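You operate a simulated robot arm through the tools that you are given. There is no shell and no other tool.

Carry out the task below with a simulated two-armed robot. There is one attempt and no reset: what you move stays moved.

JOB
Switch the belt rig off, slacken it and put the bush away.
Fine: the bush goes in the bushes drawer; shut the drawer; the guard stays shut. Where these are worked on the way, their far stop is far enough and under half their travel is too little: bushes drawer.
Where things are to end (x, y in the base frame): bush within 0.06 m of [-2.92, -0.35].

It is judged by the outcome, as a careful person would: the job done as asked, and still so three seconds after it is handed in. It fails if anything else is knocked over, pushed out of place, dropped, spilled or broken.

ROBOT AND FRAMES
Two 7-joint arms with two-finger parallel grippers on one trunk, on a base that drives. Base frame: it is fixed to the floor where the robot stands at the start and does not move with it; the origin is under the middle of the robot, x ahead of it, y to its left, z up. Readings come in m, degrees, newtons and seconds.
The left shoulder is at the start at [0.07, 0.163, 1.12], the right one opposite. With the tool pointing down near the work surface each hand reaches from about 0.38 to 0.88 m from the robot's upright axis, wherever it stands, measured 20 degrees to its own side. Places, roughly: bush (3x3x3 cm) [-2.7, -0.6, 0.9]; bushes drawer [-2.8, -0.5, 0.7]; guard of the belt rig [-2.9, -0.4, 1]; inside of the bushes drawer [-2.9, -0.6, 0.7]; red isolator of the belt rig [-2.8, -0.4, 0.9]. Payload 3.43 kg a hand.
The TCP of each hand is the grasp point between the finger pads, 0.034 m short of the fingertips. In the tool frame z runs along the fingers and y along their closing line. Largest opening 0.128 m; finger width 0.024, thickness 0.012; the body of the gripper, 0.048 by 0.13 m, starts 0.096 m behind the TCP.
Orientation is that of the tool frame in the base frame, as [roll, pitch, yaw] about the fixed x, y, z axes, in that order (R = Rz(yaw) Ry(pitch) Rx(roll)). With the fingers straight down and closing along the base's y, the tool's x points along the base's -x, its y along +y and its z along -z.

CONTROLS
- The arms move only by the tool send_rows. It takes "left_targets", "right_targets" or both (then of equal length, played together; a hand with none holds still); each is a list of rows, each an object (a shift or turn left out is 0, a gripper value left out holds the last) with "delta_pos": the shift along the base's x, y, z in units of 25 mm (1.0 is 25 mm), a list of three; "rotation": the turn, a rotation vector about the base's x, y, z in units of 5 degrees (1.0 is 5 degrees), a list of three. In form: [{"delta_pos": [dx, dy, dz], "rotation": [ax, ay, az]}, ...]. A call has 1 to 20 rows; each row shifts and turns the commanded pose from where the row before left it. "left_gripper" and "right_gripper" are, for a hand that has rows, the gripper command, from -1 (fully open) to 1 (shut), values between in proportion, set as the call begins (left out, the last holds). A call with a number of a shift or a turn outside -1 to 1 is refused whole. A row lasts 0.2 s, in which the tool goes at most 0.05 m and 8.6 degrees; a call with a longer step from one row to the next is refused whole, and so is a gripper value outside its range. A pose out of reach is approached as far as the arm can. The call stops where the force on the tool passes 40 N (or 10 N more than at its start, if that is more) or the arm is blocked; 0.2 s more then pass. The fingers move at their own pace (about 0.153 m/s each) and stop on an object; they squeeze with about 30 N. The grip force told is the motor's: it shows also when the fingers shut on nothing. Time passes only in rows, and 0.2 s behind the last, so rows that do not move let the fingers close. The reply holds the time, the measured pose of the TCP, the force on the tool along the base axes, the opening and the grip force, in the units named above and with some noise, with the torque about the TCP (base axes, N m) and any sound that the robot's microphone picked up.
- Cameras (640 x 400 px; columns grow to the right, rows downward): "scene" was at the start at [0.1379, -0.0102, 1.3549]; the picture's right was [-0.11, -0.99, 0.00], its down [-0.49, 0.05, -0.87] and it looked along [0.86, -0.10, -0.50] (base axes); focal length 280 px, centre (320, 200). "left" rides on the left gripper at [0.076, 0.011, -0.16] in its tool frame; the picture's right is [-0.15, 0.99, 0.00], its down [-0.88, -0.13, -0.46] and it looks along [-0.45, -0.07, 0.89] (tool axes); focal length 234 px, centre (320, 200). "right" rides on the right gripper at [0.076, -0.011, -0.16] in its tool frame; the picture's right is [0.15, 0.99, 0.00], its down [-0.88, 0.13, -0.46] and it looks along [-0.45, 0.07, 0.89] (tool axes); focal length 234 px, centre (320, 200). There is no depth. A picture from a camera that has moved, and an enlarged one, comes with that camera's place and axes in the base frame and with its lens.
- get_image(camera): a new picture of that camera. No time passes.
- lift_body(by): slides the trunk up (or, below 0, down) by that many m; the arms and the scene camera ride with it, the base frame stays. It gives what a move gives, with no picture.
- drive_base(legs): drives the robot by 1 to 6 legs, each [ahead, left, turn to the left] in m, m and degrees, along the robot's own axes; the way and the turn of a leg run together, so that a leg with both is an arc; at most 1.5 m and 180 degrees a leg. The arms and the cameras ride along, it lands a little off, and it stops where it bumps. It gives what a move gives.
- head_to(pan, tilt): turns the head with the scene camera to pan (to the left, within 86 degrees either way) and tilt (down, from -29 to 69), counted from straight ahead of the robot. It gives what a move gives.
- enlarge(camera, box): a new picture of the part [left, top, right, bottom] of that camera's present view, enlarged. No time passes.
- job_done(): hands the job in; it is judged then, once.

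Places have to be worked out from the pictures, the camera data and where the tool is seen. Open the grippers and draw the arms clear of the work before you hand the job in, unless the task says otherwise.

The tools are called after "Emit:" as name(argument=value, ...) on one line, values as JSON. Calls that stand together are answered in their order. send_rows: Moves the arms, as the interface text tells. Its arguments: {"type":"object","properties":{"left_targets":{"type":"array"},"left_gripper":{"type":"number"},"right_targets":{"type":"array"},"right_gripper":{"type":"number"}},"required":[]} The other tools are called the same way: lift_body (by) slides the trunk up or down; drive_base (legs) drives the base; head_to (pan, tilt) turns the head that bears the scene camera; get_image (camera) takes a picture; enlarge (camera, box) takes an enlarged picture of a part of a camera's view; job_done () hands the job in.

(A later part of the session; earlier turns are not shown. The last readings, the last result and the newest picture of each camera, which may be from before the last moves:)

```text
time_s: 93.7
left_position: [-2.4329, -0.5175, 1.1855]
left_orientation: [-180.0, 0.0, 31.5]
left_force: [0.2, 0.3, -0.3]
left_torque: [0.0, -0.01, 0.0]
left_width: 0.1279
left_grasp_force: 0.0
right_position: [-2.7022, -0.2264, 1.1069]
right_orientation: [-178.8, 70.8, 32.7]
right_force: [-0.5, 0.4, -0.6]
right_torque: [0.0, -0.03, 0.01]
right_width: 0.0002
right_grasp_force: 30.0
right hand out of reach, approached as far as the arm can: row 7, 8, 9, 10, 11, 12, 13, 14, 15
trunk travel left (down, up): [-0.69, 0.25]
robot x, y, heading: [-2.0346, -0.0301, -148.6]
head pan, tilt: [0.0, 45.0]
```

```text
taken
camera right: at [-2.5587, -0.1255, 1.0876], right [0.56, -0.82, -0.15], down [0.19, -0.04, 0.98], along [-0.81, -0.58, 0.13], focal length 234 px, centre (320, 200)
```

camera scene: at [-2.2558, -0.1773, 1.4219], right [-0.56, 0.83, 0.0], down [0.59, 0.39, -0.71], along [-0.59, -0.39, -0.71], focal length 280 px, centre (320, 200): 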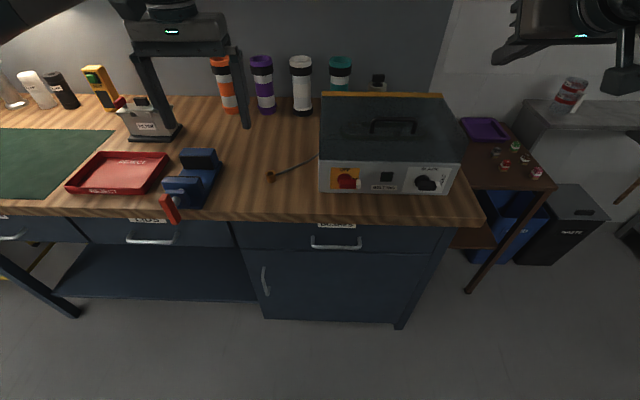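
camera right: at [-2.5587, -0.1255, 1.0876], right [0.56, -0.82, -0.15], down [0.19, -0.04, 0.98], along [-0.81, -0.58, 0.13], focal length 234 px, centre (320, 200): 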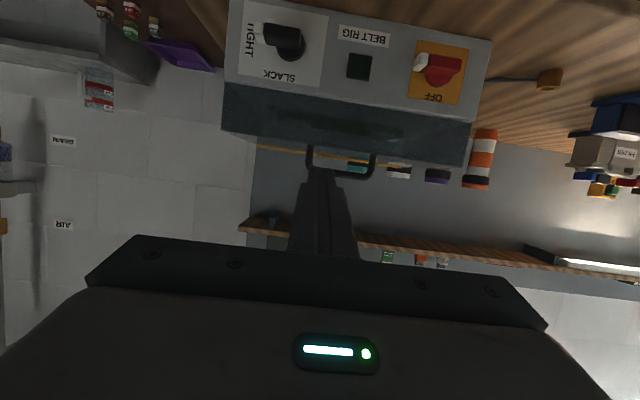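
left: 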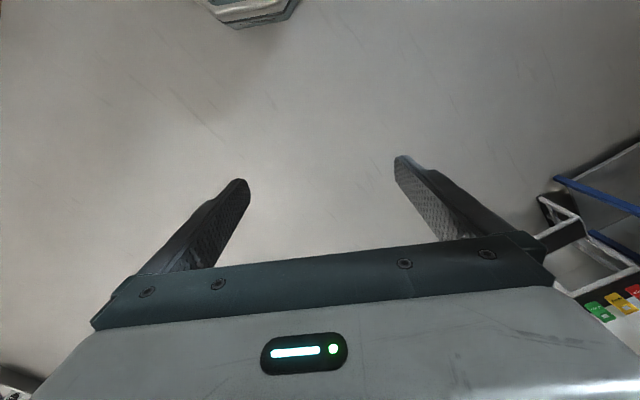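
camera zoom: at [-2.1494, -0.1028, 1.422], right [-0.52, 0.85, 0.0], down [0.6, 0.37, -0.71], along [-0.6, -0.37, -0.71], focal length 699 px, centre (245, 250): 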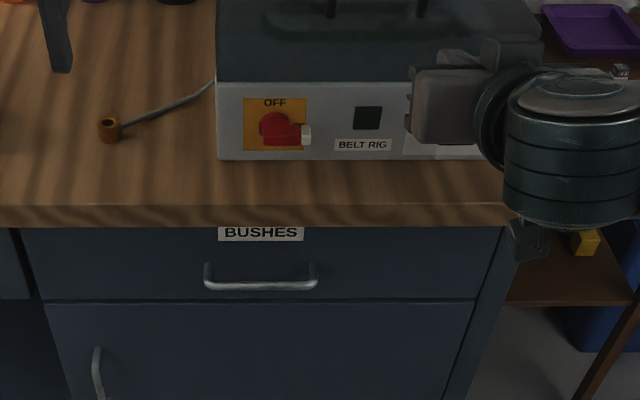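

The arm is limited by its wrist at this height. Lowering the trunk carries the hand straight down in front of the panel (tips ~5 cm short of the bench edge), so I lower by 0.17 m and then test more tilt.

Emit:
lift_body(by=-0.17)

Emit:
send_rows(right_targets=[{"delta_pos": [0.0, 0, 0], "rotation": [-0.5, 0.82, 0]}, {"delta_pos": [0, 0, 0], "rotation": [-0.5, 0.82, 0]}])

Emit:
get_image(camera="scene")

```text
time_s: 95.6
left_position: [-2.4343, -0.5172, 1.015]
left_orientation: [-180.0, 0.0, 31.5]
left_force: [0.0, -0.3, 0.9]
left_torque: [0.01, 0.0, 0.02]
left_width: 0.1281
left_grasp_force: 0.2
right_position: [-2.7019, -0.226, 0.9374]
right_orientation: [-178.8, 71.0, 32.7]
right_force: [0.0, -0.3, -0.1]
right_torque: [0.03, -0.02, -0.01]
right_width: 0.0001
right_grasp_force: 30.0
trunk travel left (down, up): [-0.52, 0.42]
robot x, y, heading: [-2.0309, -0.033, -148.5]
head pan, tilt: [0.0, 45.0]
```

```text
time_s: 96.2
left_position: [-2.434, -0.5171, 1.0145]
left_orientation: [180.0, 0.0, 31.5]
left_force: [-0.2, -0.1, -0.2]
left_torque: [0.0, 0.0, 0.01]
left_width: 0.128
left_grasp_force: 0.0
right_position: [-2.7007, -0.2279, 0.937]
right_orientation: [-178.8, 70.9, 32.9]
right_force: [0.3, 0.0, 0.9]
right_torque: [0.03, 0.01, -0.04]
right_width: 0.0001
right_grasp_force: 29.8
right hand out of reach, approached as far as the arm can: row 1, 2
trunk travel left (down, up): [-0.52, 0.42]
robot x, y, heading: [-2.0367, -0.029, -148.7]
head pan, tilt: [0.0, 45.0]
```

```text
taken
camera scene: at [-2.1494, -0.1027, 1.252], right [-0.52, 0.85, 0.0], down [0.6, 0.37, -0.71], along [-0.6, -0.37, -0.71], focal length 280 px, centre (320, 200)
```

scene: 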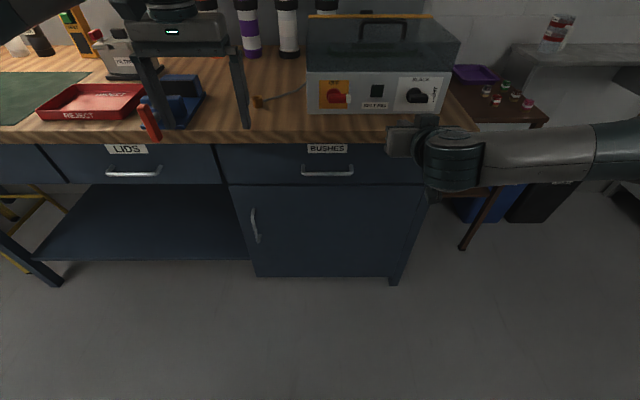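

Joint limits hold the tilt at 71°. I move forward a bit (between the two levers, stopping before them), where the arm is more extended, and try tilting again.

Emit:
send_rows(right_targets=[{"delta_pos": [-0.657, -0.713, 0]}, {"delta_pos": [-0.657, -0.713, 0]}, {"delta_pos": [-0.657, -0.713, 0]}, {"rotation": [-0.5, 0.82, 0]}, {"rotation": [-0.5, 0.82, 0]}])

Emit:
get_image(camera="right")

```text
time_s: 97.4
left_position: [-2.4341, -0.5179, 1.0134]
left_orientation: [-180.0, 0.0, 31.5]
left_force: [0.2, 0.1, 0.1]
left_torque: [0.05, 0.02, -0.02]
left_width: 0.1278
left_grasp_force: 0.0
right_position: [-2.7489, -0.2825, 0.9359]
right_orientation: [-178.9, 70.8, 32.7]
right_force: [-0.7, 0.2, -0.7]
right_torque: [0.0, 0.03, 0.02]
right_width: 0.0001
right_grasp_force: 29.8
right hand out of reach, approached as far as the arm can: row 4, 5
trunk travel left (down, up): [-0.52, 0.42]
robot x, y, heading: [-2.0322, -0.0346, -148.5]
head pan, tilt: [0.0, 45.0]
```

```text
taken
camera right: at [-2.6066, -0.1806, 0.916], right [0.56, -0.82, -0.15], down [0.19, -0.04, 0.98], along [-0.81, -0.58, 0.13], focal length 234 px, centre (320, 200)
```

right: 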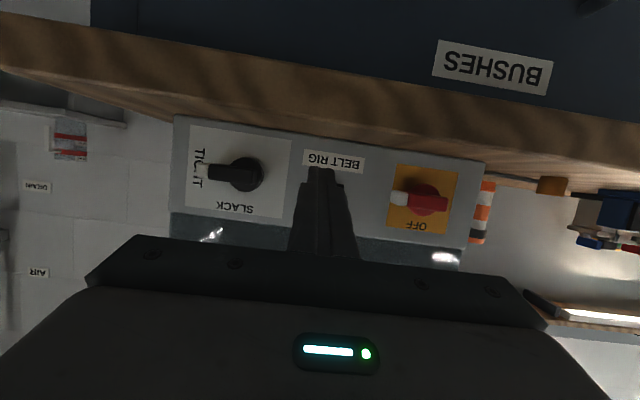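

The tilt stays at 71°, which is still fine for pushing from below. The levers are seen well: red hub at lateral 1.065 / z 0.934 in my panel frame. I move in front-below the red lever's tip, then slide forward beneath it.

Emit:
send_rows(right_targets=[{"delta_pos": [0.49, -0.8, -0.25]}, {"delta_pos": [0.49, -0.8, -0.25]}, {"delta_pos": [0.49, -0.8, -0.25]}, {"delta_pos": [0.49, -0.8, -0.25]}])

Emit:
enlarge(camera="right", box=[200, 80, 480, 260])

Emit:
enlarge(camera="scene", box=[280, 40, 460, 180])

```text
time_s: 98.4
left_position: [-2.434, -0.5172, 1.0149]
left_orientation: [-180.0, 0.0, 31.5]
left_force: [1.1, 0.1, -0.7]
left_torque: [0.03, 0.0, -0.05]
left_width: 0.1278
left_grasp_force: 0.1
right_position: [-2.7008, -0.3616, 0.9085]
right_orientation: [-178.6, 70.9, 33.0]
right_force: [0.1, -1.6, 1.0]
right_torque: [-0.01, 0.02, -0.03]
right_width: 0.0002
right_grasp_force: 30.0
trunk travel left (down, up): [-0.52, 0.42]
robot x, y, heading: [-2.0343, -0.0334, -148.7]
head pan, tilt: [0.0, 45.0]
```

```text
2.22 times, centred on (340, 170) of right
camera zoom: at [-2.559, -0.2607, 0.89], right [0.56, -0.82, -0.15], down [0.19, -0.04, 0.98], along [-0.81, -0.58, 0.13], focal length 520 px, centre (276, 267)
```

zoom: 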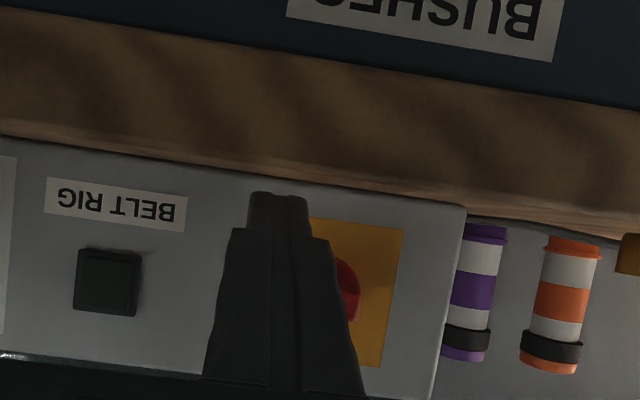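

```text
2.86 times, centred on (370, 110) of scene
camera zoom: at [-2.1492, -0.1035, 1.2519], right [-0.52, 0.85, 0.0], down [0.6, 0.37, -0.71], along [-0.6, -0.37, -0.71], focal length 799 px, centre (177, 457)
```

zoom: 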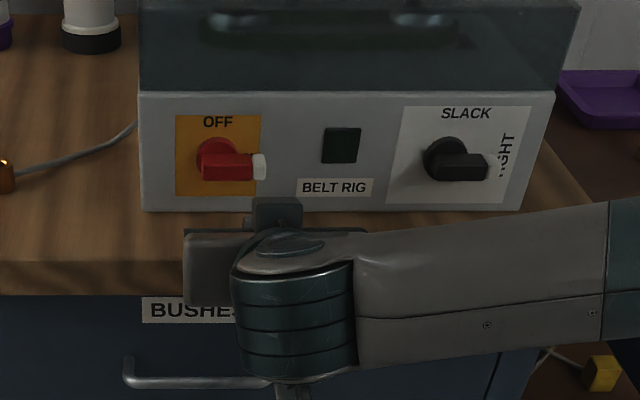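

The poker tip is just in front of and below the red lever. I slide it forward 5.5 cm under the lever (tip ending ~1 cm off the panel) and check.

Emit:
send_rows(right_targets=[{"delta_pos": [-0.603, -0.447, 0.02]}, {"delta_pos": [-0.603, -0.447, 0.02]}, {"delta_pos": [-0.603, -0.447, 0.02]}])

Emit:
enlarge(camera="right", box=[200, 80, 480, 260])

Emit:
enlarge(camera="scene", box=[280, 40, 460, 180])

```text
time_s: 99.2
left_position: [-2.4327, -0.5168, 1.0149]
left_orientation: [-179.9, 0.1, 31.5]
left_force: [0.4, 0.3, -0.1]
left_torque: [0.0, 0.03, 0.03]
left_width: 0.1277
left_grasp_force: 0.1
right_position: [-2.7494, -0.3903, 0.9104]
right_orientation: [-178.8, 70.7, 33.0]
right_force: [5.8, 7.3, -0.6]
right_torque: [-0.07, -0.04, -0.06]
right_width: 0.0
right_grasp_force: 30.0
trunk travel left (down, up): [-0.52, 0.42]
robot x, y, heading: [-2.0382, -0.0344, -148.7]
head pan, tilt: [0.0, 45.0]
```

```text
2.22 times, centred on (340, 170) of right
camera zoom: at [-2.6056, -0.2904, 0.8915], right [0.56, -0.82, -0.15], down [0.19, -0.04, 0.98], along [-0.81, -0.58, 0.13], focal length 520 px, centre (276, 267)
```

zoom: 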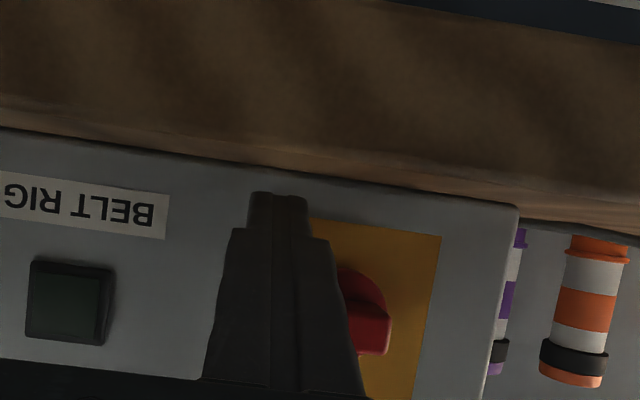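

```text
2.86 times, centred on (370, 110) of scene
camera zoom: at [-2.1482, -0.1015, 1.2521], right [-0.52, 0.85, 0.0], down [0.6, 0.37, -0.71], along [-0.6, -0.37, -0.71], focal length 799 px, centre (177, 457)
```

zoom: 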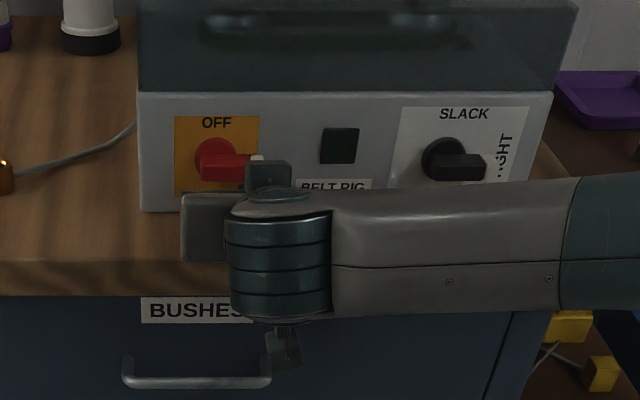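

About 9 N pushing back along the panel normal: the tip just touches the panel, so the panel is ~1 cm nearer than thought. I back off 6 mm and start the upward arc under the lever, checking half-way.

Emit:
send_rows(right_targets=[{"delta_pos": [0.268, 0.024, 0]}, {"delta_pos": [-0.031, 0.051, 0.12]}, {"delta_pos": [-0.104, 0.171, 0.36]}, {"delta_pos": [-0.0625, 0.102, 0.4]}, {"delta_pos": [0, 0, 0.42]}])

Emit:
enlarge(camera="right", box=[200, 80, 480, 260])

Emit:
enlarge(camera="scene", box=[280, 40, 460, 180])

```text
time_s: 100.4
left_position: [-2.433, -0.5167, 1.0141]
left_orientation: [-180.0, 0.0, 31.5]
left_force: [-0.1, 0.0, -0.5]
left_torque: [-0.04, -0.02, -0.03]
left_width: 0.1278
left_grasp_force: 0.0
right_position: [-2.7461, -0.3839, 0.9456]
right_orientation: [-178.6, 70.9, 32.9]
right_force: [0.8, 0.2, -0.4]
right_torque: [0.0, 0.0, 0.0]
right_width: 0.0
right_grasp_force: 29.9
trunk travel left (down, up): [-0.52, 0.42]
robot x, y, heading: [-2.0352, -0.0289, -148.4]
head pan, tilt: [0.0, 45.0]
```

```text
2.22 times, centred on (340, 170) of right
camera zoom: at [-2.6039, -0.2823, 0.9259], right [0.56, -0.82, -0.15], down [0.19, -0.04, 0.98], along [-0.81, -0.58, 0.13], focal length 520 px, centre (276, 267)
```

zoom: 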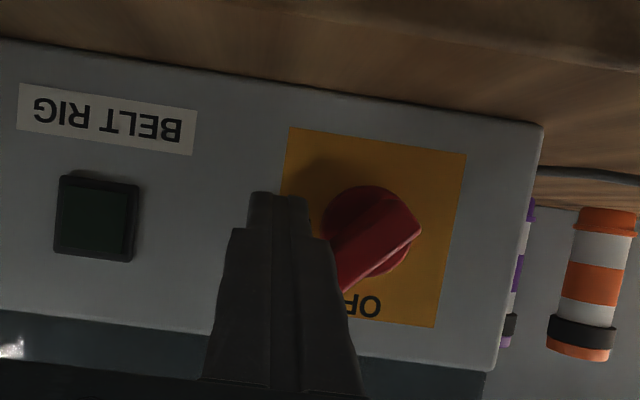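

```text
2.86 times, centred on (370, 110) of scene
camera zoom: at [-2.1493, -0.1028, 1.252], right [-0.52, 0.85, 0.0], down [0.6, 0.37, -0.71], along [-0.6, -0.37, -0.71], focal length 799 px, centre (177, 457)
```

zoom: 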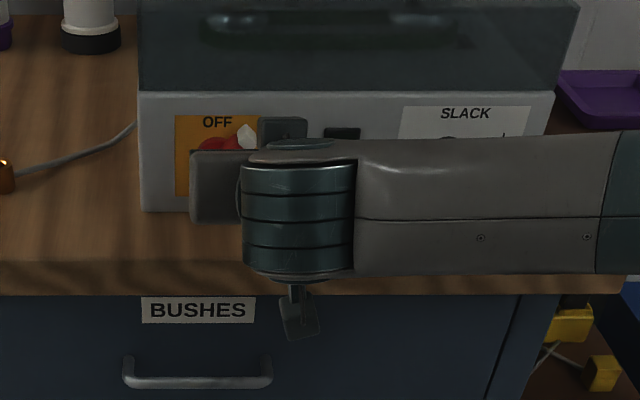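

The red lever has turned about 45°. I carry on along the arc, curving left at the top to bring it to OFF.

Emit:
send_rows(right_targets=[{"delta_pos": [0.0625, -0.102, 0.4]}, {"delta_pos": [0.104, -0.171, 0.36]}, {"delta_pos": [0.156, -0.256, 0.3]}, {"delta_pos": [0.125, -0.205, 0.16]}])

Emit:
enlarge(camera="right", box=[200, 80, 480, 260])

Emit:
enlarge(camera="scene", box=[280, 40, 460, 180])

```text
time_s: 101.4
left_position: [-2.4336, -0.5167, 1.0145]
left_orientation: [179.9, 0.0, 31.5]
left_force: [-0.3, 0.6, -0.4]
left_torque: [0.01, -0.04, 0.02]
left_width: 0.1279
left_grasp_force: 0.1
right_position: [-2.7361, -0.4003, 0.9746]
right_orientation: [-178.8, 70.6, 32.7]
right_force: [-1.4, 6.5, -4.0]
right_torque: [0.14, 0.01, -0.02]
right_width: 0.0001
right_grasp_force: 29.7
trunk travel left (down, up): [-0.52, 0.42]
robot x, y, heading: [-2.0338, -0.0352, -148.4]
head pan, tilt: [0.0, 45.0]
```

```text
2.22 times, centred on (340, 170) of right
camera zoom: at [-2.5926, -0.2995, 0.9554], right [0.56, -0.82, -0.15], down [0.19, -0.04, 0.98], along [-0.81, -0.57, 0.13], focal length 520 px, centre (276, 267)
```

zoom: 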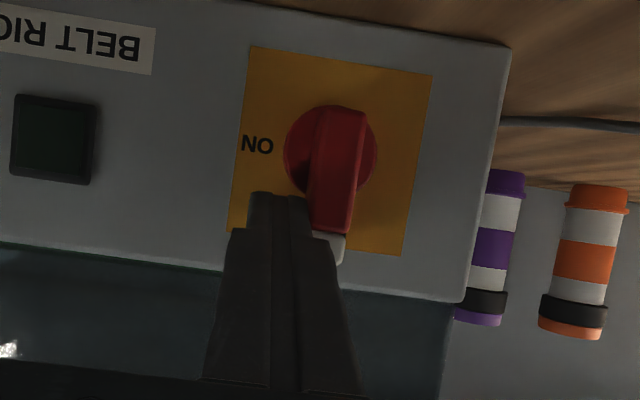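

```text
2.86 times, centred on (370, 110) of scene
camera zoom: at [-2.1503, -0.1016, 1.2518], right [-0.52, 0.85, 0.0], down [0.6, 0.37, -0.71], along [-0.6, -0.37, -0.71], focal length 799 px, centre (177, 457)
```

zoom: 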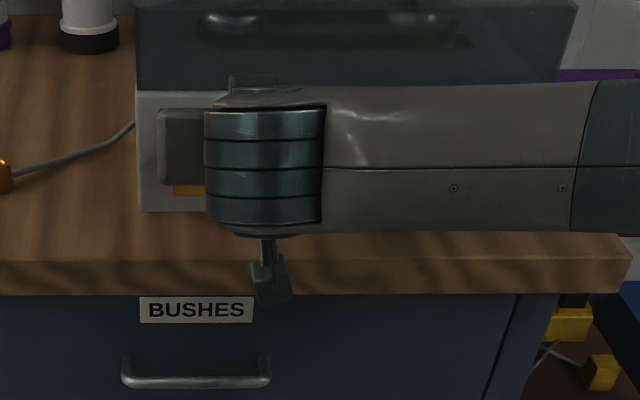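

The lever now stands upright at OFF, with a few newtons of side force. I nudge 4 mm more to be sure it is at its stop.

Emit:
send_rows(right_targets=[{"delta_pos": [0.083, -0.136, 0.0]}, {"delta_pos": [0, 0, 0]}])

Emit:
enlarge(camera="right", box=[200, 80, 480, 260])

```text
time_s: 102.0
left_position: [-2.4339, -0.512, 1.0157]
left_orientation: [179.8, 0.1, 31.4]
left_force: [0.2, 0.3, -0.4]
left_torque: [0.0, -0.01, -0.02]
left_width: 0.1283
left_grasp_force: 0.0
right_position: [-2.7366, -0.4011, 0.975]
right_orientation: [-178.9, 70.7, 32.2]
right_force: [-4.2, 23.2, -10.1]
right_torque: [0.48, 0.05, -0.13]
right_width: 0.0003
right_grasp_force: 29.9
trunk travel left (down, up): [-0.52, 0.42]
robot x, y, heading: [-2.0367, -0.0344, -148.4]
head pan, tilt: [0.0, 45.0]
```

```text
2.22 times, centred on (340, 170) of right
camera zoom: at [-2.5921, -0.3006, 0.9558], right [0.56, -0.82, -0.14], down [0.19, -0.04, 0.98], along [-0.81, -0.57, 0.13], focal length 520 px, centre (276, 267)
```

zoom: 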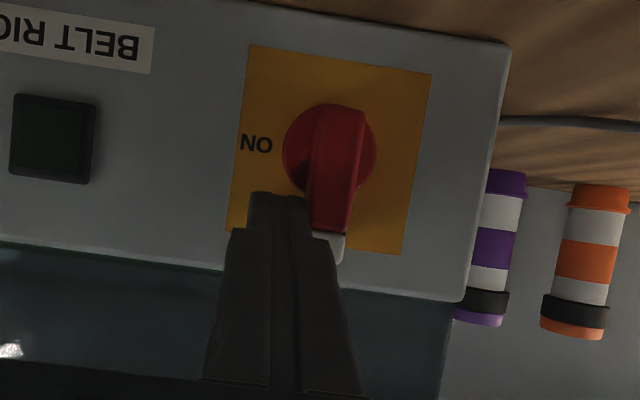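

Force rose to 23 N with no motion: the isolator is at its OFF stop. I release, back off, and move across to below-front of the black tension lever (0.206 m to the right).

Emit:
send_rows(right_targets=[{"delta_pos": [-0.208, 0.341, 0]}, {"delta_pos": [0.626, 0.382, 0]}, {"delta_pos": [0.626, 0.382, 0]}, {"delta_pos": [0.626, 0.382, 0]}, {"delta_pos": [-0.54, 0.885, -0.33]}, {"delta_pos": [-0.54, 0.885, -0.33]}, {"delta_pos": [-0.54, 0.885, -0.33]}, {"delta_pos": [-0.54, 0.885, -0.33]}, {"delta_pos": [-0.54, 0.885, -0.33]}, {"delta_pos": [-0.54, 0.885, -0.33]}, {"delta_pos": [-0.54, 0.885, -0.33]}, {"delta_pos": [-0.54, 0.885, -0.33]}])

Emit:
enlarge(camera="right", box=[200, 80, 480, 260])

Emit:
enlarge(camera="scene", box=[280, 40, 460, 180])

```text
time_s: 104.6
left_position: [-2.4336, -0.5169, 1.0151]
left_orientation: [180.0, 0.0, 31.5]
left_force: [0.0, 0.2, 0.2]
left_torque: [0.01, -0.01, -0.02]
left_width: 0.1283
left_grasp_force: 0.1
right_position: [-2.779, -0.2237, 0.9276]
right_orientation: [-178.8, 70.6, 32.8]
right_force: [-0.2, 0.7, 0.6]
right_torque: [0.03, 0.05, 0.03]
right_width: 0.0002
right_grasp_force: 30.1
right hand out of reach, approached as far as the arm can: row 11, 12
trunk travel left (down, up): [-0.52, 0.42]
robot x, y, heading: [-2.0376, -0.0337, -148.6]
head pan, tilt: [0.0, 45.0]
```

```text
2.22 times, centred on (340, 170) of right
camera zoom: at [-2.6355, -0.1225, 0.91], right [0.56, -0.82, -0.15], down [0.19, -0.04, 0.98], along [-0.81, -0.58, 0.13], focal length 520 px, centre (276, 267)
```

zoom: 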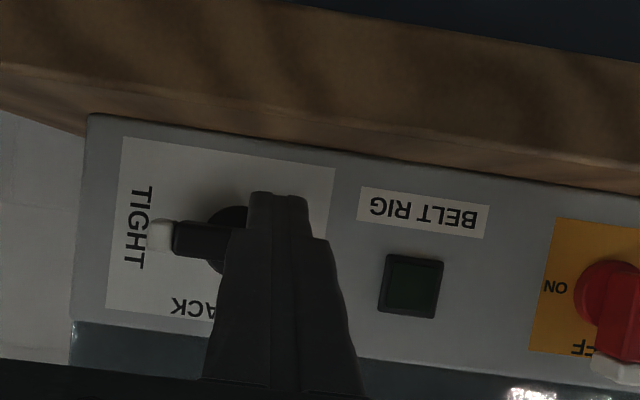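

```text
2.86 times, centred on (370, 110) of scene
camera zoom: at [-2.1493, -0.1028, 1.252], right [-0.52, 0.85, 0.0], down [0.6, 0.37, -0.71], along [-0.6, -0.37, -0.71], focal length 799 px, centre (177, 457)
```

zoom: 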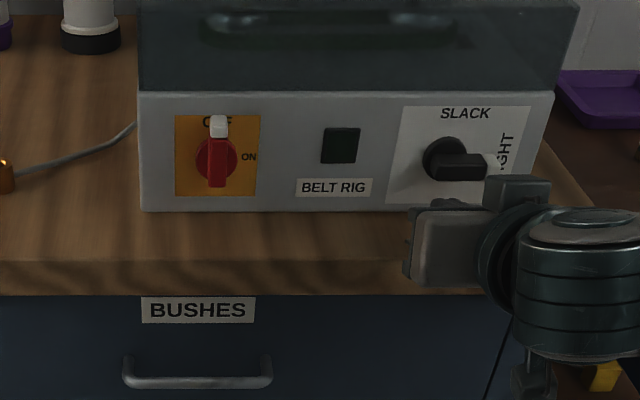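

The isolator clearly reads OFF now. The arm can't reach further right in this posture, so I retract to the earlier arm posture and instead strafe the base 0.2 m to the right.

Emit:
send_rows(right_targets=[{"delta_pos": [0.671, -0.661, 0]}, {"delta_pos": [0.671, -0.661, 0]}, {"delta_pos": [0.671, -0.661, 0]}, {"delta_pos": [0.671, -0.661, 0]}, {"delta_pos": [0.671, -0.661, 0]}, {"delta_pos": [0.671, -0.661, 0]}, {"delta_pos": [0.671, -0.661, 0]}])

Emit:
drive_base(legs=[[0, -0.2, 0]])

Emit:
enlarge(camera="right", box=[200, 80, 480, 260])

Emit:
get_image(camera="scene")

```text
time_s: 106.2
left_position: [-2.4329, -0.5183, 1.0152]
left_orientation: [-179.9, 0.0, 31.5]
left_force: [-0.9, 0.5, 0.5]
left_torque: [0.0, 0.0, -0.04]
left_width: 0.1281
left_grasp_force: 0.1
right_position: [-2.6628, -0.3411, 0.9274]
right_orientation: [-178.8, 70.8, 32.8]
right_force: [0.1, 0.1, 0.4]
right_torque: [0.01, -0.01, -0.01]
right_width: 0.0002
right_grasp_force: 30.1
trunk travel left (down, up): [-0.52, 0.42]
robot x, y, heading: [-2.0362, -0.0317, -148.7]
head pan, tilt: [0.0, 45.0]
```

```text
time_s: 107.8
left_position: [-2.5377, -0.3457, 1.0144]
left_orientation: [180.0, 0.0, 31.2]
left_force: [0.1, 0.3, -0.4]
left_torque: [0.0, -0.02, -0.01]
left_width: 0.1283
left_grasp_force: 0.0
right_position: [-2.7671, -0.1691, 0.9273]
right_orientation: [-178.9, 70.9, 32.5]
right_force: [-0.5, 0.3, 0.1]
right_torque: [0.0, 0.0, 0.0]
right_width: 0.0
right_grasp_force: 29.3
trunk travel left (down, up): [-0.52, 0.42]
robot x, y, heading: [-2.1358, 0.1327, -148.5]
head pan, tilt: [0.0, 45.0]
```

```text
2.22 times, centred on (340, 170) of right
camera zoom: at [-2.6237, -0.0679, 0.9081], right [0.56, -0.82, -0.14], down [0.19, -0.04, 0.98], along [-0.81, -0.57, 0.13], focal length 520 px, centre (276, 267)
```

zoom: 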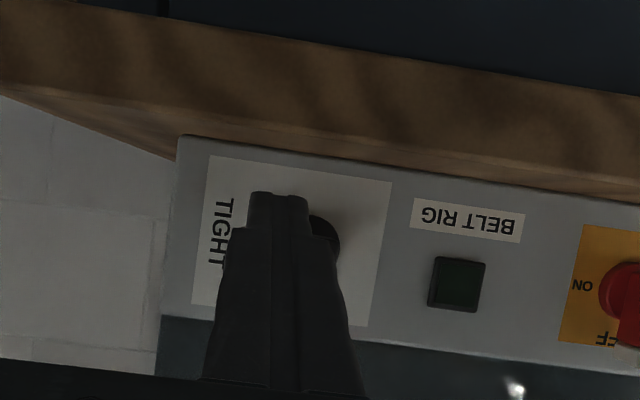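

```text
taken
camera scene: at [-2.2534, 0.0676, 1.252], right [-0.52, 0.85, 0.0], down [0.6, 0.37, -0.71], along [-0.6, -0.37, -0.71], focal length 280 px, centre (320, 200)
```

scene: 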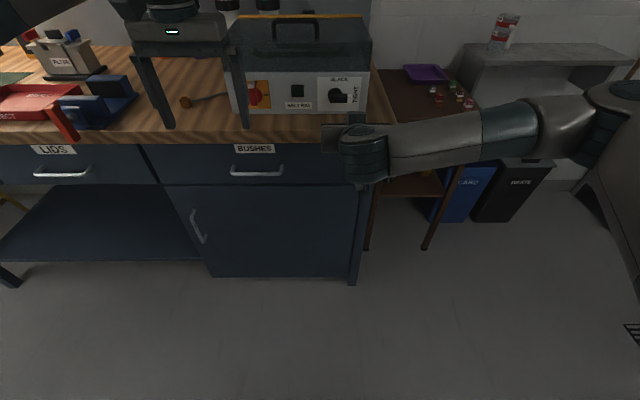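

The hand is at lateral 1.2975 (lever tip ~1.312, hub ~1.268). I lower ~18 mm and slide forward under the black lever, stopping ~6 mm short of the panel.

Emit:
send_rows(right_targets=[{"delta_pos": [-0.69, -0.364, -0.36]}, {"delta_pos": [-0.69, -0.364, -0.36]}, {"delta_pos": [-0.631, -0.386, 0]}, {"delta_pos": [-0.631, -0.386, 0]}, {"delta_pos": [-0.631, -0.386, 0]}])

Emit:
enlarge(camera="right", box=[200, 80, 480, 260])

Emit:
enlarge(camera="scene", box=[220, 40, 400, 180])

```text
time_s: 109.0
left_position: [-2.5393, -0.3472, 1.0147]
left_orientation: [180.0, 0.0, 31.3]
left_force: [1.3, 0.3, -0.5]
left_torque: [0.0, 0.01, 0.01]
left_width: 0.1282
left_grasp_force: 0.0
right_position: [-2.8482, -0.2167, 0.9104]
right_orientation: [-178.7, 70.8, 32.7]
right_force: [-0.2, -0.4, -0.2]
right_torque: [0.02, 0.03, 0.03]
right_width: 0.0
right_grasp_force: 29.7
trunk travel left (down, up): [-0.52, 0.42]
robot x, y, heading: [-2.1398, 0.1341, -148.6]
head pan, tilt: [0.0, 45.0]
```

```text
2.22 times, centred on (340, 170) of right
camera zoom: at [-2.7055, -0.1164, 0.8909], right [0.56, -0.82, -0.15], down [0.19, -0.04, 0.98], along [-0.81, -0.57, 0.13], focal length 520 px, centre (276, 267)
```

zoom: 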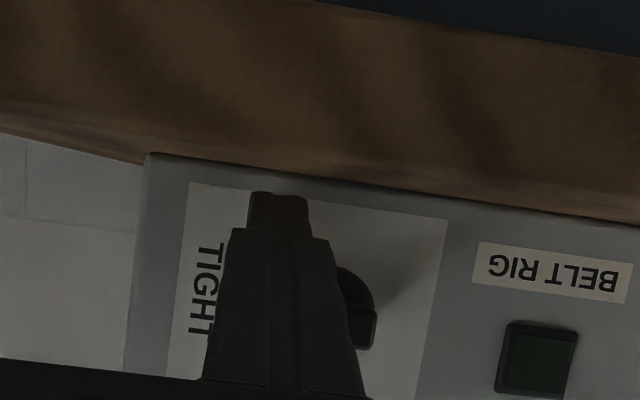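

```text
2.86 times, centred on (310, 110) of scene
camera zoom: at [-2.2532, 0.0665, 1.2519], right [-0.52, 0.85, 0.0], down [0.6, 0.37, -0.71], along [-0.6, -0.37, -0.71], focal length 799 px, centre (349, 457)
```

zoom: 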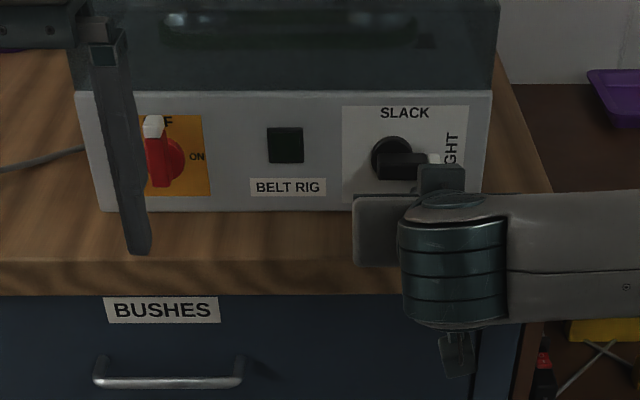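

No contact yet and the poker sits under the black lever. I start the same upward arc.

Emit:
send_rows(right_targets=[{"delta_pos": [-0.073, 0.119, 0.12]}, {"delta_pos": [-0.104, 0.171, 0.36]}, {"delta_pos": [-0.0625, 0.102, 0.4]}, {"delta_pos": [0, 0, 0.42]}])

Emit:
enlarge(camera="right", box=[200, 80, 480, 260])

```text
time_s: 110.0
left_position: [-2.5374, -0.3457, 1.0136]
left_orientation: [-180.0, 0.0, 31.3]
left_force: [0.5, -0.3, -0.3]
left_torque: [0.03, -0.01, 0.02]
left_width: 0.1281
left_grasp_force: 0.1
right_position: [-2.8544, -0.2049, 0.9421]
right_orientation: [-178.8, 70.9, 32.7]
right_force: [0.1, 0.2, -1.6]
right_torque: [0.01, -0.04, 0.01]
right_width: 0.0
right_grasp_force: 30.2
trunk travel left (down, up): [-0.52, 0.42]
robot x, y, heading: [-2.1374, 0.1412, -148.6]
head pan, tilt: [0.0, 45.0]
```

```text
2.22 times, centred on (340, 170) of right
camera zoom: at [-2.7113, -0.1054, 0.9227], right [0.56, -0.82, -0.15], down [0.19, -0.04, 0.98], along [-0.81, -0.57, 0.13], focal length 520 px, centre (276, 267)
```

zoom: 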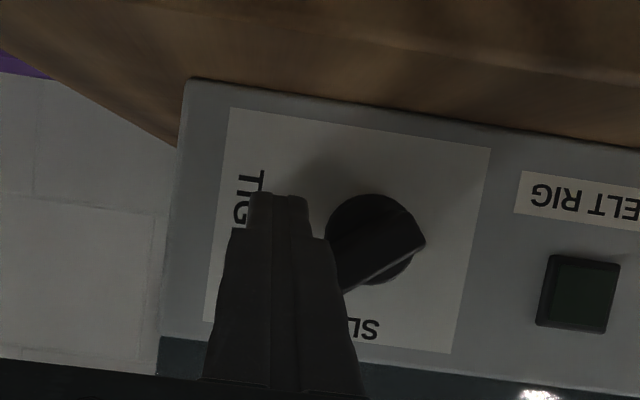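

The black lever has turned about 35–45°. I continue along the arc, up and then left, to SLACK.

Emit:
send_rows(right_targets=[{"delta_pos": [0.04, -0.06, 0.4]}, {"delta_pos": [0.104, -0.171, 0.36]}, {"delta_pos": [0.156, -0.256, 0.3]}, {"delta_pos": [0.156, -0.256, 0.16]}])

Emit:
enlarge(camera="right", box=[200, 80, 480, 260])

```text
time_s: 111.0
left_position: [-2.5397, -0.3464, 1.0138]
left_orientation: [-180.0, -0.1, 31.3]
left_force: [-1.1, -0.1, 0.5]
left_torque: [-0.04, -0.03, -0.03]
left_width: 0.1283
left_grasp_force: 0.0
right_position: [-2.8423, -0.2251, 0.9712]
right_orientation: [-178.8, 70.8, 32.5]
right_force: [-1.0, 2.9, -1.6]
right_torque: [0.04, 0.02, -0.02]
right_width: 0.0
right_grasp_force: 30.0
trunk travel left (down, up): [-0.52, 0.42]
robot x, y, heading: [-2.1374, 0.134, -148.8]
head pan, tilt: [0.0, 45.0]
```

```text
2.22 times, centred on (340, 170) of right
camera zoom: at [-2.6992, -0.1248, 0.9521], right [0.56, -0.82, -0.15], down [0.19, -0.04, 0.98], along [-0.81, -0.57, 0.13], focal length 520 px, centre (276, 267)
```

zoom: 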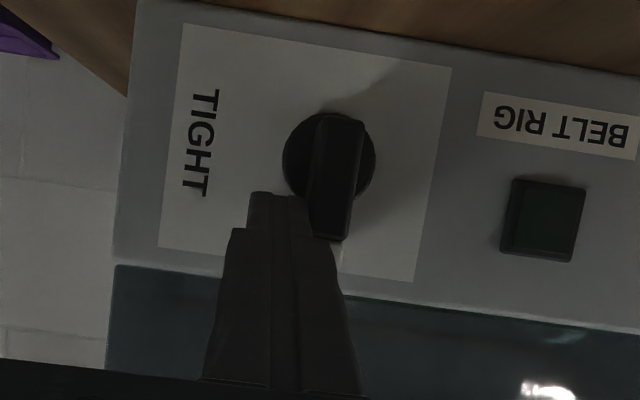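

The black lever stands nearly upright. I nudge left to confirm it reaches its stop.

Emit:
send_rows(right_targets=[{"delta_pos": [0.083, -0.136, 0.03]}, {"delta_pos": [0.06, -0.1, 0.0]}, {"delta_pos": [0, 0, 0]}])

Emit:
enlarge(camera="right", box=[200, 80, 480, 260])

```text
time_s: 111.8
left_position: [-2.5399, -0.343, 1.0158]
left_orientation: [179.8, 0.1, 31.2]
left_force: [-0.5, -0.3, 0.8]
left_torque: [-0.01, 0.03, -0.02]
left_width: 0.1278
left_grasp_force: 0.1
right_position: [-2.8426, -0.2258, 0.9699]
right_orientation: [-179.1, 70.8, 31.9]
right_force: [-2.8, 28.1, -5.9]
right_torque: [0.54, 0.03, -0.17]
right_width: 0.0
right_grasp_force: 30.0
trunk travel left (down, up): [-0.52, 0.42]
robot x, y, heading: [-2.1358, 0.1376, -148.8]
head pan, tilt: [0.0, 45.0]
```

```text
2.22 times, centred on (340, 170) of right
camera zoom: at [-2.6986, -0.1263, 0.9524], right [0.55, -0.82, -0.14], down [0.19, -0.04, 0.98], along [-0.81, -0.57, 0.13], focal length 520 px, centre (276, 267)
```

zoom: 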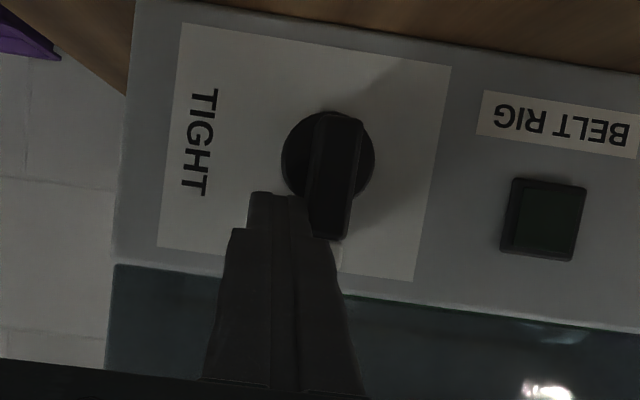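

Force climbs to 28 N: the tension lever is at its SLACK stop. I release sideways, pull the poker back clear, and check the whole scene.

Emit:
send_rows(right_targets=[{"delta_pos": [-0.3, 0.49, 0]}, {"delta_pos": [0.7, 0.43, 0]}, {"delta_pos": [0.7, 0.43, 0]}, {"delta_pos": [0.7, 0.43, 0]}, {"delta_pos": [0.7, 0.43, 0]}])

Emit:
get_image(camera="scene")

Emit:
enlarge(camera="scene", box=[160, 40, 400, 190])

Emit:
get_image(camera="left")

```text
time_s: 113.0
left_position: [-2.5376, -0.3477, 1.0155]
left_orientation: [-179.9, 0.0, 31.4]
left_force: [-0.2, -0.2, 0.2]
left_torque: [0.03, 0.01, 0.02]
left_width: 0.128
left_grasp_force: 0.0
right_position: [-2.7739, -0.1776, 0.9743]
right_orientation: [-179.0, 70.9, 32.5]
right_force: [-0.4, 0.3, -0.1]
right_torque: [0.0, 0.01, -0.01]
right_width: 0.0
right_grasp_force: 29.8
trunk travel left (down, up): [-0.52, 0.42]
robot x, y, heading: [-2.1371, 0.1348, -148.5]
head pan, tilt: [0.0, 45.0]
```

```text
taken
camera scene: at [-2.2528, 0.0671, 1.252], right [-0.52, 0.85, 0.0], down [0.6, 0.37, -0.71], along [-0.6, -0.37, -0.71], focal length 280 px, centre (320, 200)
```

scene: 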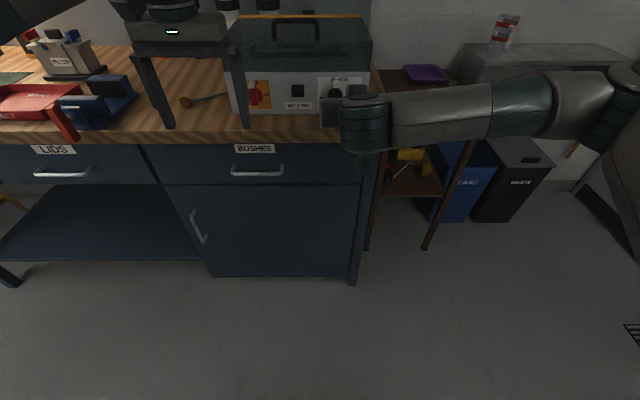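

```text
2.67 times, centred on (280, 115) of scene
camera zoom: at [-2.2528, 0.0671, 1.252], right [-0.52, 0.85, 0.0], down [0.6, 0.37, -0.71], along [-0.6, -0.37, -0.71], focal length 746 px, centre (427, 427)
```

zoom: 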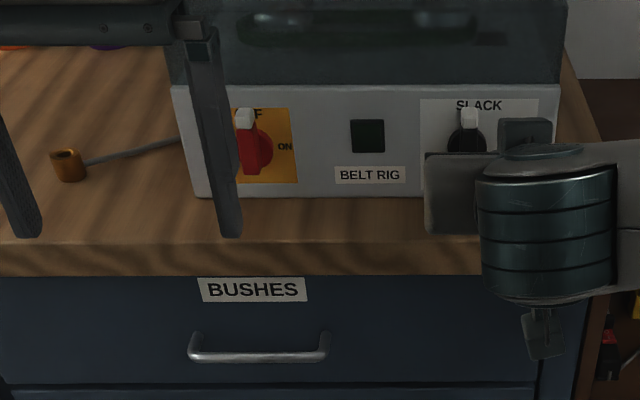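

```text
taken
camera left: at [-2.4682, -0.3158, 1.1749], right [0.39, -0.92, 0.0], down [-0.82, -0.35, 0.46], along [-0.42, -0.18, -0.89], focal length 234 px, centre (320, 200)
```

left: 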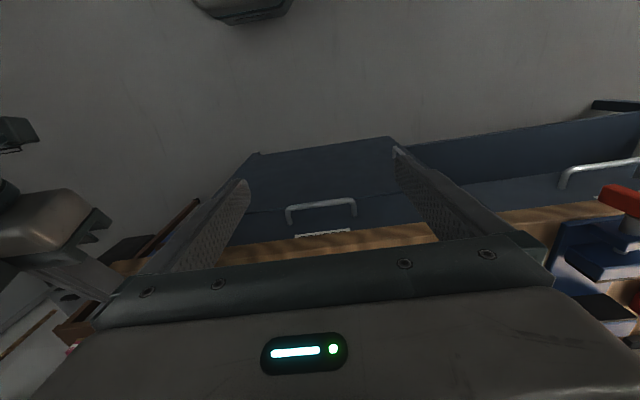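

Both levers are now at OFF and SLACK. Next the drawer: its handle is a horizontal bar, so I need the right gripper's fingers to close vertically. I back off a little and roll the tool 90° about its own axis.

Emit:
send_rows(right_targets=[{"delta_pos": [0.7, 0.43, 0]}, {"delta_pos": [0.7, 0.43, 0]}, {"rotation": [-0.8, -0.49, -0.32]}, {"rotation": [-0.8, -0.49, -0.32]}, {"rotation": [-0.8, -0.49, -0.32]}, {"rotation": [-0.8, -0.49, -0.32]}, {"rotation": [-0.8, -0.49, -0.32]}, {"rotation": [-0.8, -0.49, -0.32]}])

Emit:
get_image(camera="right")

```text
time_s: 114.8
left_position: [-2.5382, -0.3469, 1.0146]
left_orientation: [-179.9, 0.1, 31.3]
left_force: [-0.6, 1.1, -0.3]
left_torque: [0.02, -0.01, 0.0]
left_width: 0.128
left_grasp_force: 0.0
right_position: [-2.7423, -0.1542, 0.9728]
right_orientation: [125.2, 55.3, -28.4]
right_force: [0.0, -0.2, -0.2]
right_torque: [0.04, 0.0, -0.01]
right_width: 0.0
right_grasp_force: 30.1
trunk travel left (down, up): [-0.52, 0.42]
robot x, y, heading: [-2.1397, 0.1359, -148.8]
head pan, tilt: [0.0, 45.0]
```

```text
taken
camera right: at [-2.5795, -0.0875, 0.9583], right [0.39, -0.86, 0.34], down [-0.03, 0.36, 0.93], along [-0.92, -0.37, 0.11], focal length 234 px, centre (320, 200)
```

right: 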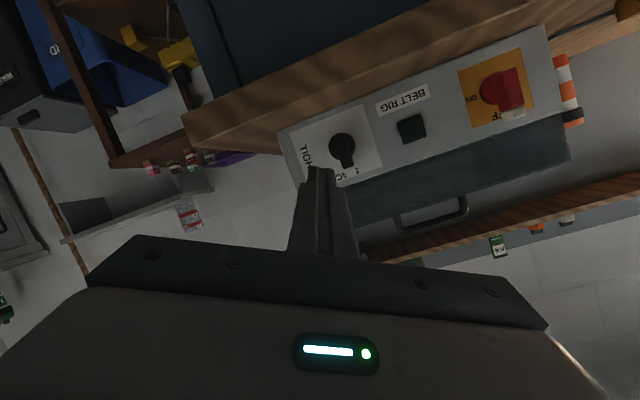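

The roll works and both levers show OFF and SLACK. I complete the roll to 90°.

Emit:
send_rows(right_targets=[{"rotation": [-0.8, -0.49, -0.32]}, {"rotation": [-0.8, -0.49, -0.32]}, {"rotation": [-0.8, -0.49, -0.32]}, {"rotation": [-0.8, -0.49, -0.32]}, {"rotation": [-0.8, -0.49, -0.32]}, {"rotation": [-0.8, -0.49, -0.32]}, {"rotation": [-0.8, -0.49, -0.32]}, {"rotation": [-0.8, -0.49, -0.32]}, {"rotation": [-0.8, -0.49, -0.32]}, {"rotation": [-0.8, -0.49, -0.32]}, {"rotation": [-0.8, -0.49, -0.32]}, {"rotation": [-0.8, -0.49, -0.32]}])

Emit:
get_image(camera="right")

```text
time_s: 117.4
left_position: [-2.5385, -0.3474, 1.0148]
left_orientation: [-179.9, 0.0, 31.3]
left_force: [-1.0, -0.4, 0.8]
left_torque: [-0.05, -0.03, 0.04]
left_width: 0.1281
left_grasp_force: 0.1
right_position: [-2.7431, -0.1563, 0.9739]
right_orientation: [109.0, 0.8, -57.9]
right_force: [0.7, 0.0, 0.5]
right_torque: [-0.03, 0.0, 0.02]
right_width: 0.0
right_grasp_force: 30.6
trunk travel left (down, up): [-0.52, 0.42]
robot x, y, heading: [-2.14, 0.134, -148.6]
head pan, tilt: [0.0, 45.0]
```

```text
taken
camera right: at [-2.5711, -0.1385, 1.0141], right [-0.19, -0.31, 0.93], down [-0.14, 0.95, 0.29], along [-0.97, -0.07, -0.22], focal length 234 px, centre (320, 200)
```

right: 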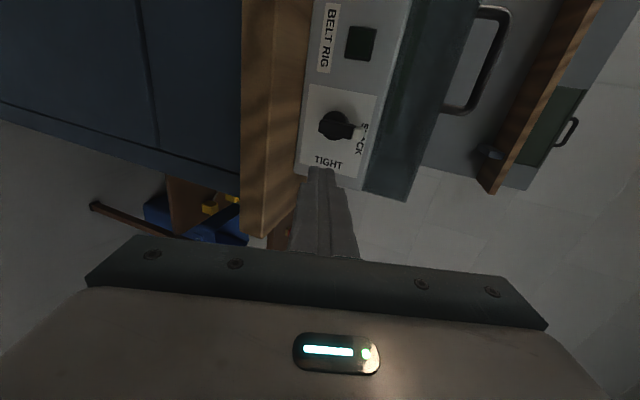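

Fingers now close vertically with the tool pointing at the bench. I raise the left hand out of the way, strafe the base left 0.24 m to line up with the drawer handle.

Emit:
send_rows(left_targets=[{"delta_pos": [0, 0, 1]}, {"delta_pos": [0, 0, 1]}, {"delta_pos": [0, 0, 1]}, {"delta_pos": [0, 0, 1]}, {"delta_pos": [0, 0, 1]}, {"delta_pos": [0, 0, 1]}, {"delta_pos": [0, 0, 1]}])

Emit:
drive_base(legs=[[0, 0.244, 0]])

Emit:
lift_body(by=-0.16)

Emit:
get_image(camera="right")

Emit:
get_image(camera="scene")

```text
time_s: 119.0
left_position: [-2.5395, -0.3456, 1.1882]
left_orientation: [180.0, 0.0, 31.3]
left_force: [-0.2, -0.2, 0.0]
left_torque: [-0.02, 0.0, -0.02]
left_width: 0.1281
left_grasp_force: 0.1
right_position: [-2.7423, -0.1534, 0.9735]
right_orientation: [109.0, 1.1, -57.9]
right_force: [-0.3, -0.1, 0.8]
right_torque: [0.0, 0.01, -0.03]
right_width: 0.0
right_grasp_force: 29.9
trunk travel left (down, up): [-0.52, 0.42]
robot x, y, heading: [-2.1362, 0.1339, -148.7]
head pan, tilt: [0.0, 45.0]
```

```text
time_s: 120.8
left_position: [-2.4151, -0.5532, 1.1879]
left_orientation: [-179.9, 0.0, 31.1]
left_force: [0.2, 0.7, 0.4]
left_torque: [0.0, -0.02, -0.01]
left_width: 0.1281
left_grasp_force: 0.0
right_position: [-2.6178, -0.3619, 0.9736]
right_orientation: [109.0, 0.9, -58.2]
right_force: [-0.3, -0.6, -0.1]
right_torque: [0.0, -0.03, -0.02]
right_width: 0.0
right_grasp_force: 29.9
trunk travel left (down, up): [-0.52, 0.42]
robot x, y, heading: [-2.0101, -0.0684, -148.9]
head pan, tilt: [0.0, 45.0]
```

```text
time_s: 122.6
left_position: [-2.4141, -0.5515, 1.0295]
left_orientation: [180.0, 0.0, 31.2]
left_force: [-1.0, 0.5, 0.2]
left_torque: [-0.02, 0.03, -0.01]
left_width: 0.1279
left_grasp_force: 0.2
right_position: [-2.6175, -0.361, 0.8144]
right_orientation: [109.0, 1.0, -58.1]
right_force: [-0.6, -0.5, 0.5]
right_torque: [0.03, -0.01, 0.0]
right_width: 0.0
right_grasp_force: 29.0
trunk travel left (down, up): [-0.36, 0.58]
robot x, y, heading: [-2.0108, -0.0674, -148.9]
head pan, tilt: [0.0, 45.0]
```

```text
taken
camera right: at [-2.4463, -0.3442, 0.8543], right [-0.19, -0.31, 0.93], down [-0.13, 0.95, 0.29], along [-0.97, -0.07, -0.22], focal length 234 px, centre (320, 200)
```

right: 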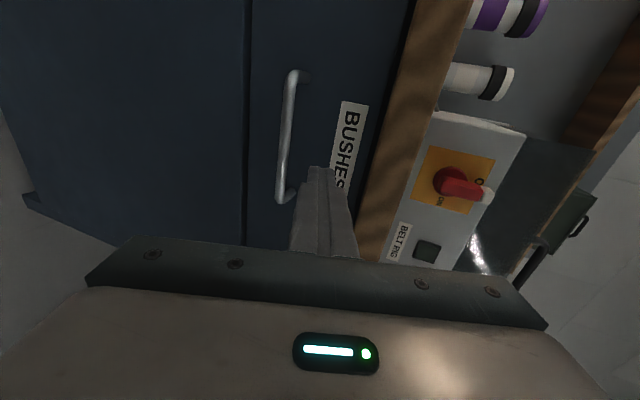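

```text
taken
camera scene: at [-2.1274, -0.14, 1.0921], right [-0.52, 0.86, 0.0], down [0.61, 0.37, -0.71], along [-0.61, -0.37, -0.71], focal length 280 px, centre (320, 200)
```

scene: 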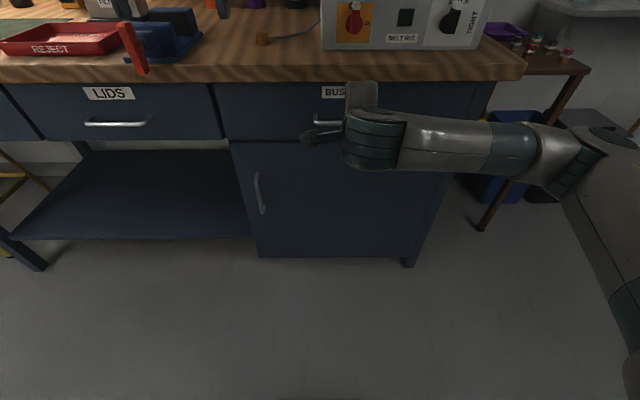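

The wrist view shows the handle bar just ahead-below: centre near lateral 1.045, z≈0.747. I lower the hand to that height, still short of it, with fingers opened to about 4.5 cm.

Emit:
send_rows(right_targets=[{"delta_pos": [0.07, -0.114, -0.805]}, {"delta_pos": [0.07, -0.114, -0.805]}, {"delta_pos": [0.07, -0.114, -0.805]}, {}], right_gripper=0.3)

Emit:
get_image(camera="right")

Emit:
enlarge(camera="scene", box=[240, 60, 440, 190])

```text
time_s: 123.6
left_position: [-2.4149, -0.5521, 1.0277]
left_orientation: [180.0, -0.1, 31.0]
left_force: [0.9, -0.5, 0.6]
left_torque: [-0.01, 0.0, -0.01]
left_width: 0.1278
left_grasp_force: 0.1
right_position: [-2.6099, -0.3685, 0.7506]
right_orientation: [109.0, 1.0, -58.1]
right_force: [0.5, -0.5, 0.4]
right_torque: [0.01, 0.0, -0.01]
right_width: 0.0448
right_grasp_force: 0.0
trunk travel left (down, up): [-0.36, 0.58]
robot x, y, heading: [-2.0073, -0.0722, -148.5]
head pan, tilt: [0.0, 45.0]
```

```text
taken
camera right: at [-2.4395, -0.3519, 0.7923], right [-0.19, -0.31, 0.93], down [-0.13, 0.95, 0.29], along [-0.97, -0.07, -0.22], focal length 234 px, centre (320, 200)
```

right: 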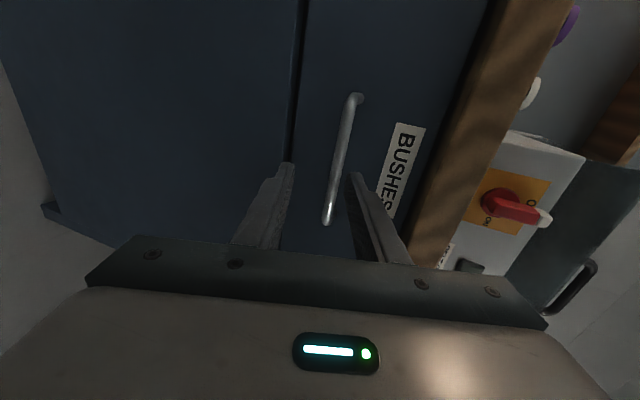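

```text
3.08 times, centred on (340, 125) of scene
camera zoom: at [-2.1277, -0.14, 1.092], right [-0.52, 0.86, 0.0], down [0.61, 0.37, -0.71], along [-0.61, -0.37, -0.71], focal length 861 px, centre (258, 431)
```

zoom: 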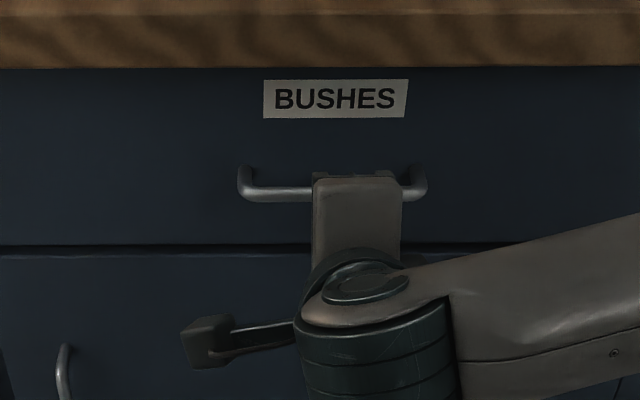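

The bar lies between the open fingers' planes (bar z≈0.748). I advance 6 cm so the fingers straddle it.

Emit:
send_rows(right_targets=[{"delta_pos": [-0.682, -0.417, 0.04]}, {"delta_pos": [-0.682, -0.417, 0.04]}, {"delta_pos": [-0.682, -0.417, 0.04]}])

Emit:
get_image(camera="right")

```text
time_s: 124.4
left_position: [-2.4141, -0.5523, 1.0278]
left_orientation: [-180.0, 0.0, 31.1]
left_force: [-0.7, 0.5, -0.3]
left_torque: [0.02, 0.03, 0.0]
left_width: 0.1281
left_grasp_force: 0.0
right_position: [-2.6635, -0.4005, 0.7546]
right_orientation: [109.0, 1.0, -58.1]
right_force: [-0.8, 0.9, -0.5]
right_torque: [0.03, -0.01, -0.04]
right_width: 0.0447
right_grasp_force: 0.1
trunk travel left (down, up): [-0.36, 0.58]
robot x, y, heading: [-2.0133, -0.0715, -148.7]
head pan, tilt: [0.0, 45.0]
```

```text
taken
camera right: at [-2.4917, -0.3835, 0.7944], right [-0.19, -0.31, 0.93], down [-0.13, 0.95, 0.29], along [-0.97, -0.07, -0.22], focal length 234 px, centre (320, 200)
```

right: 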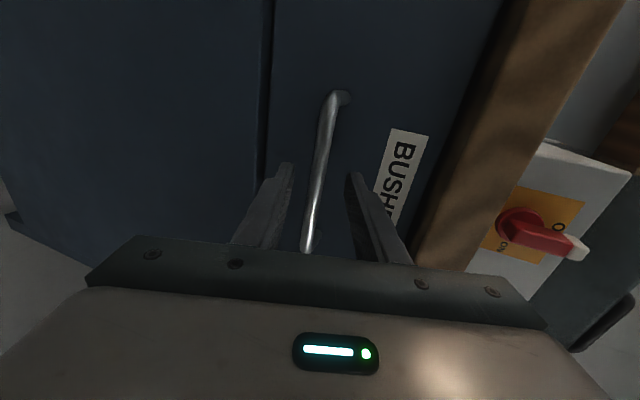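

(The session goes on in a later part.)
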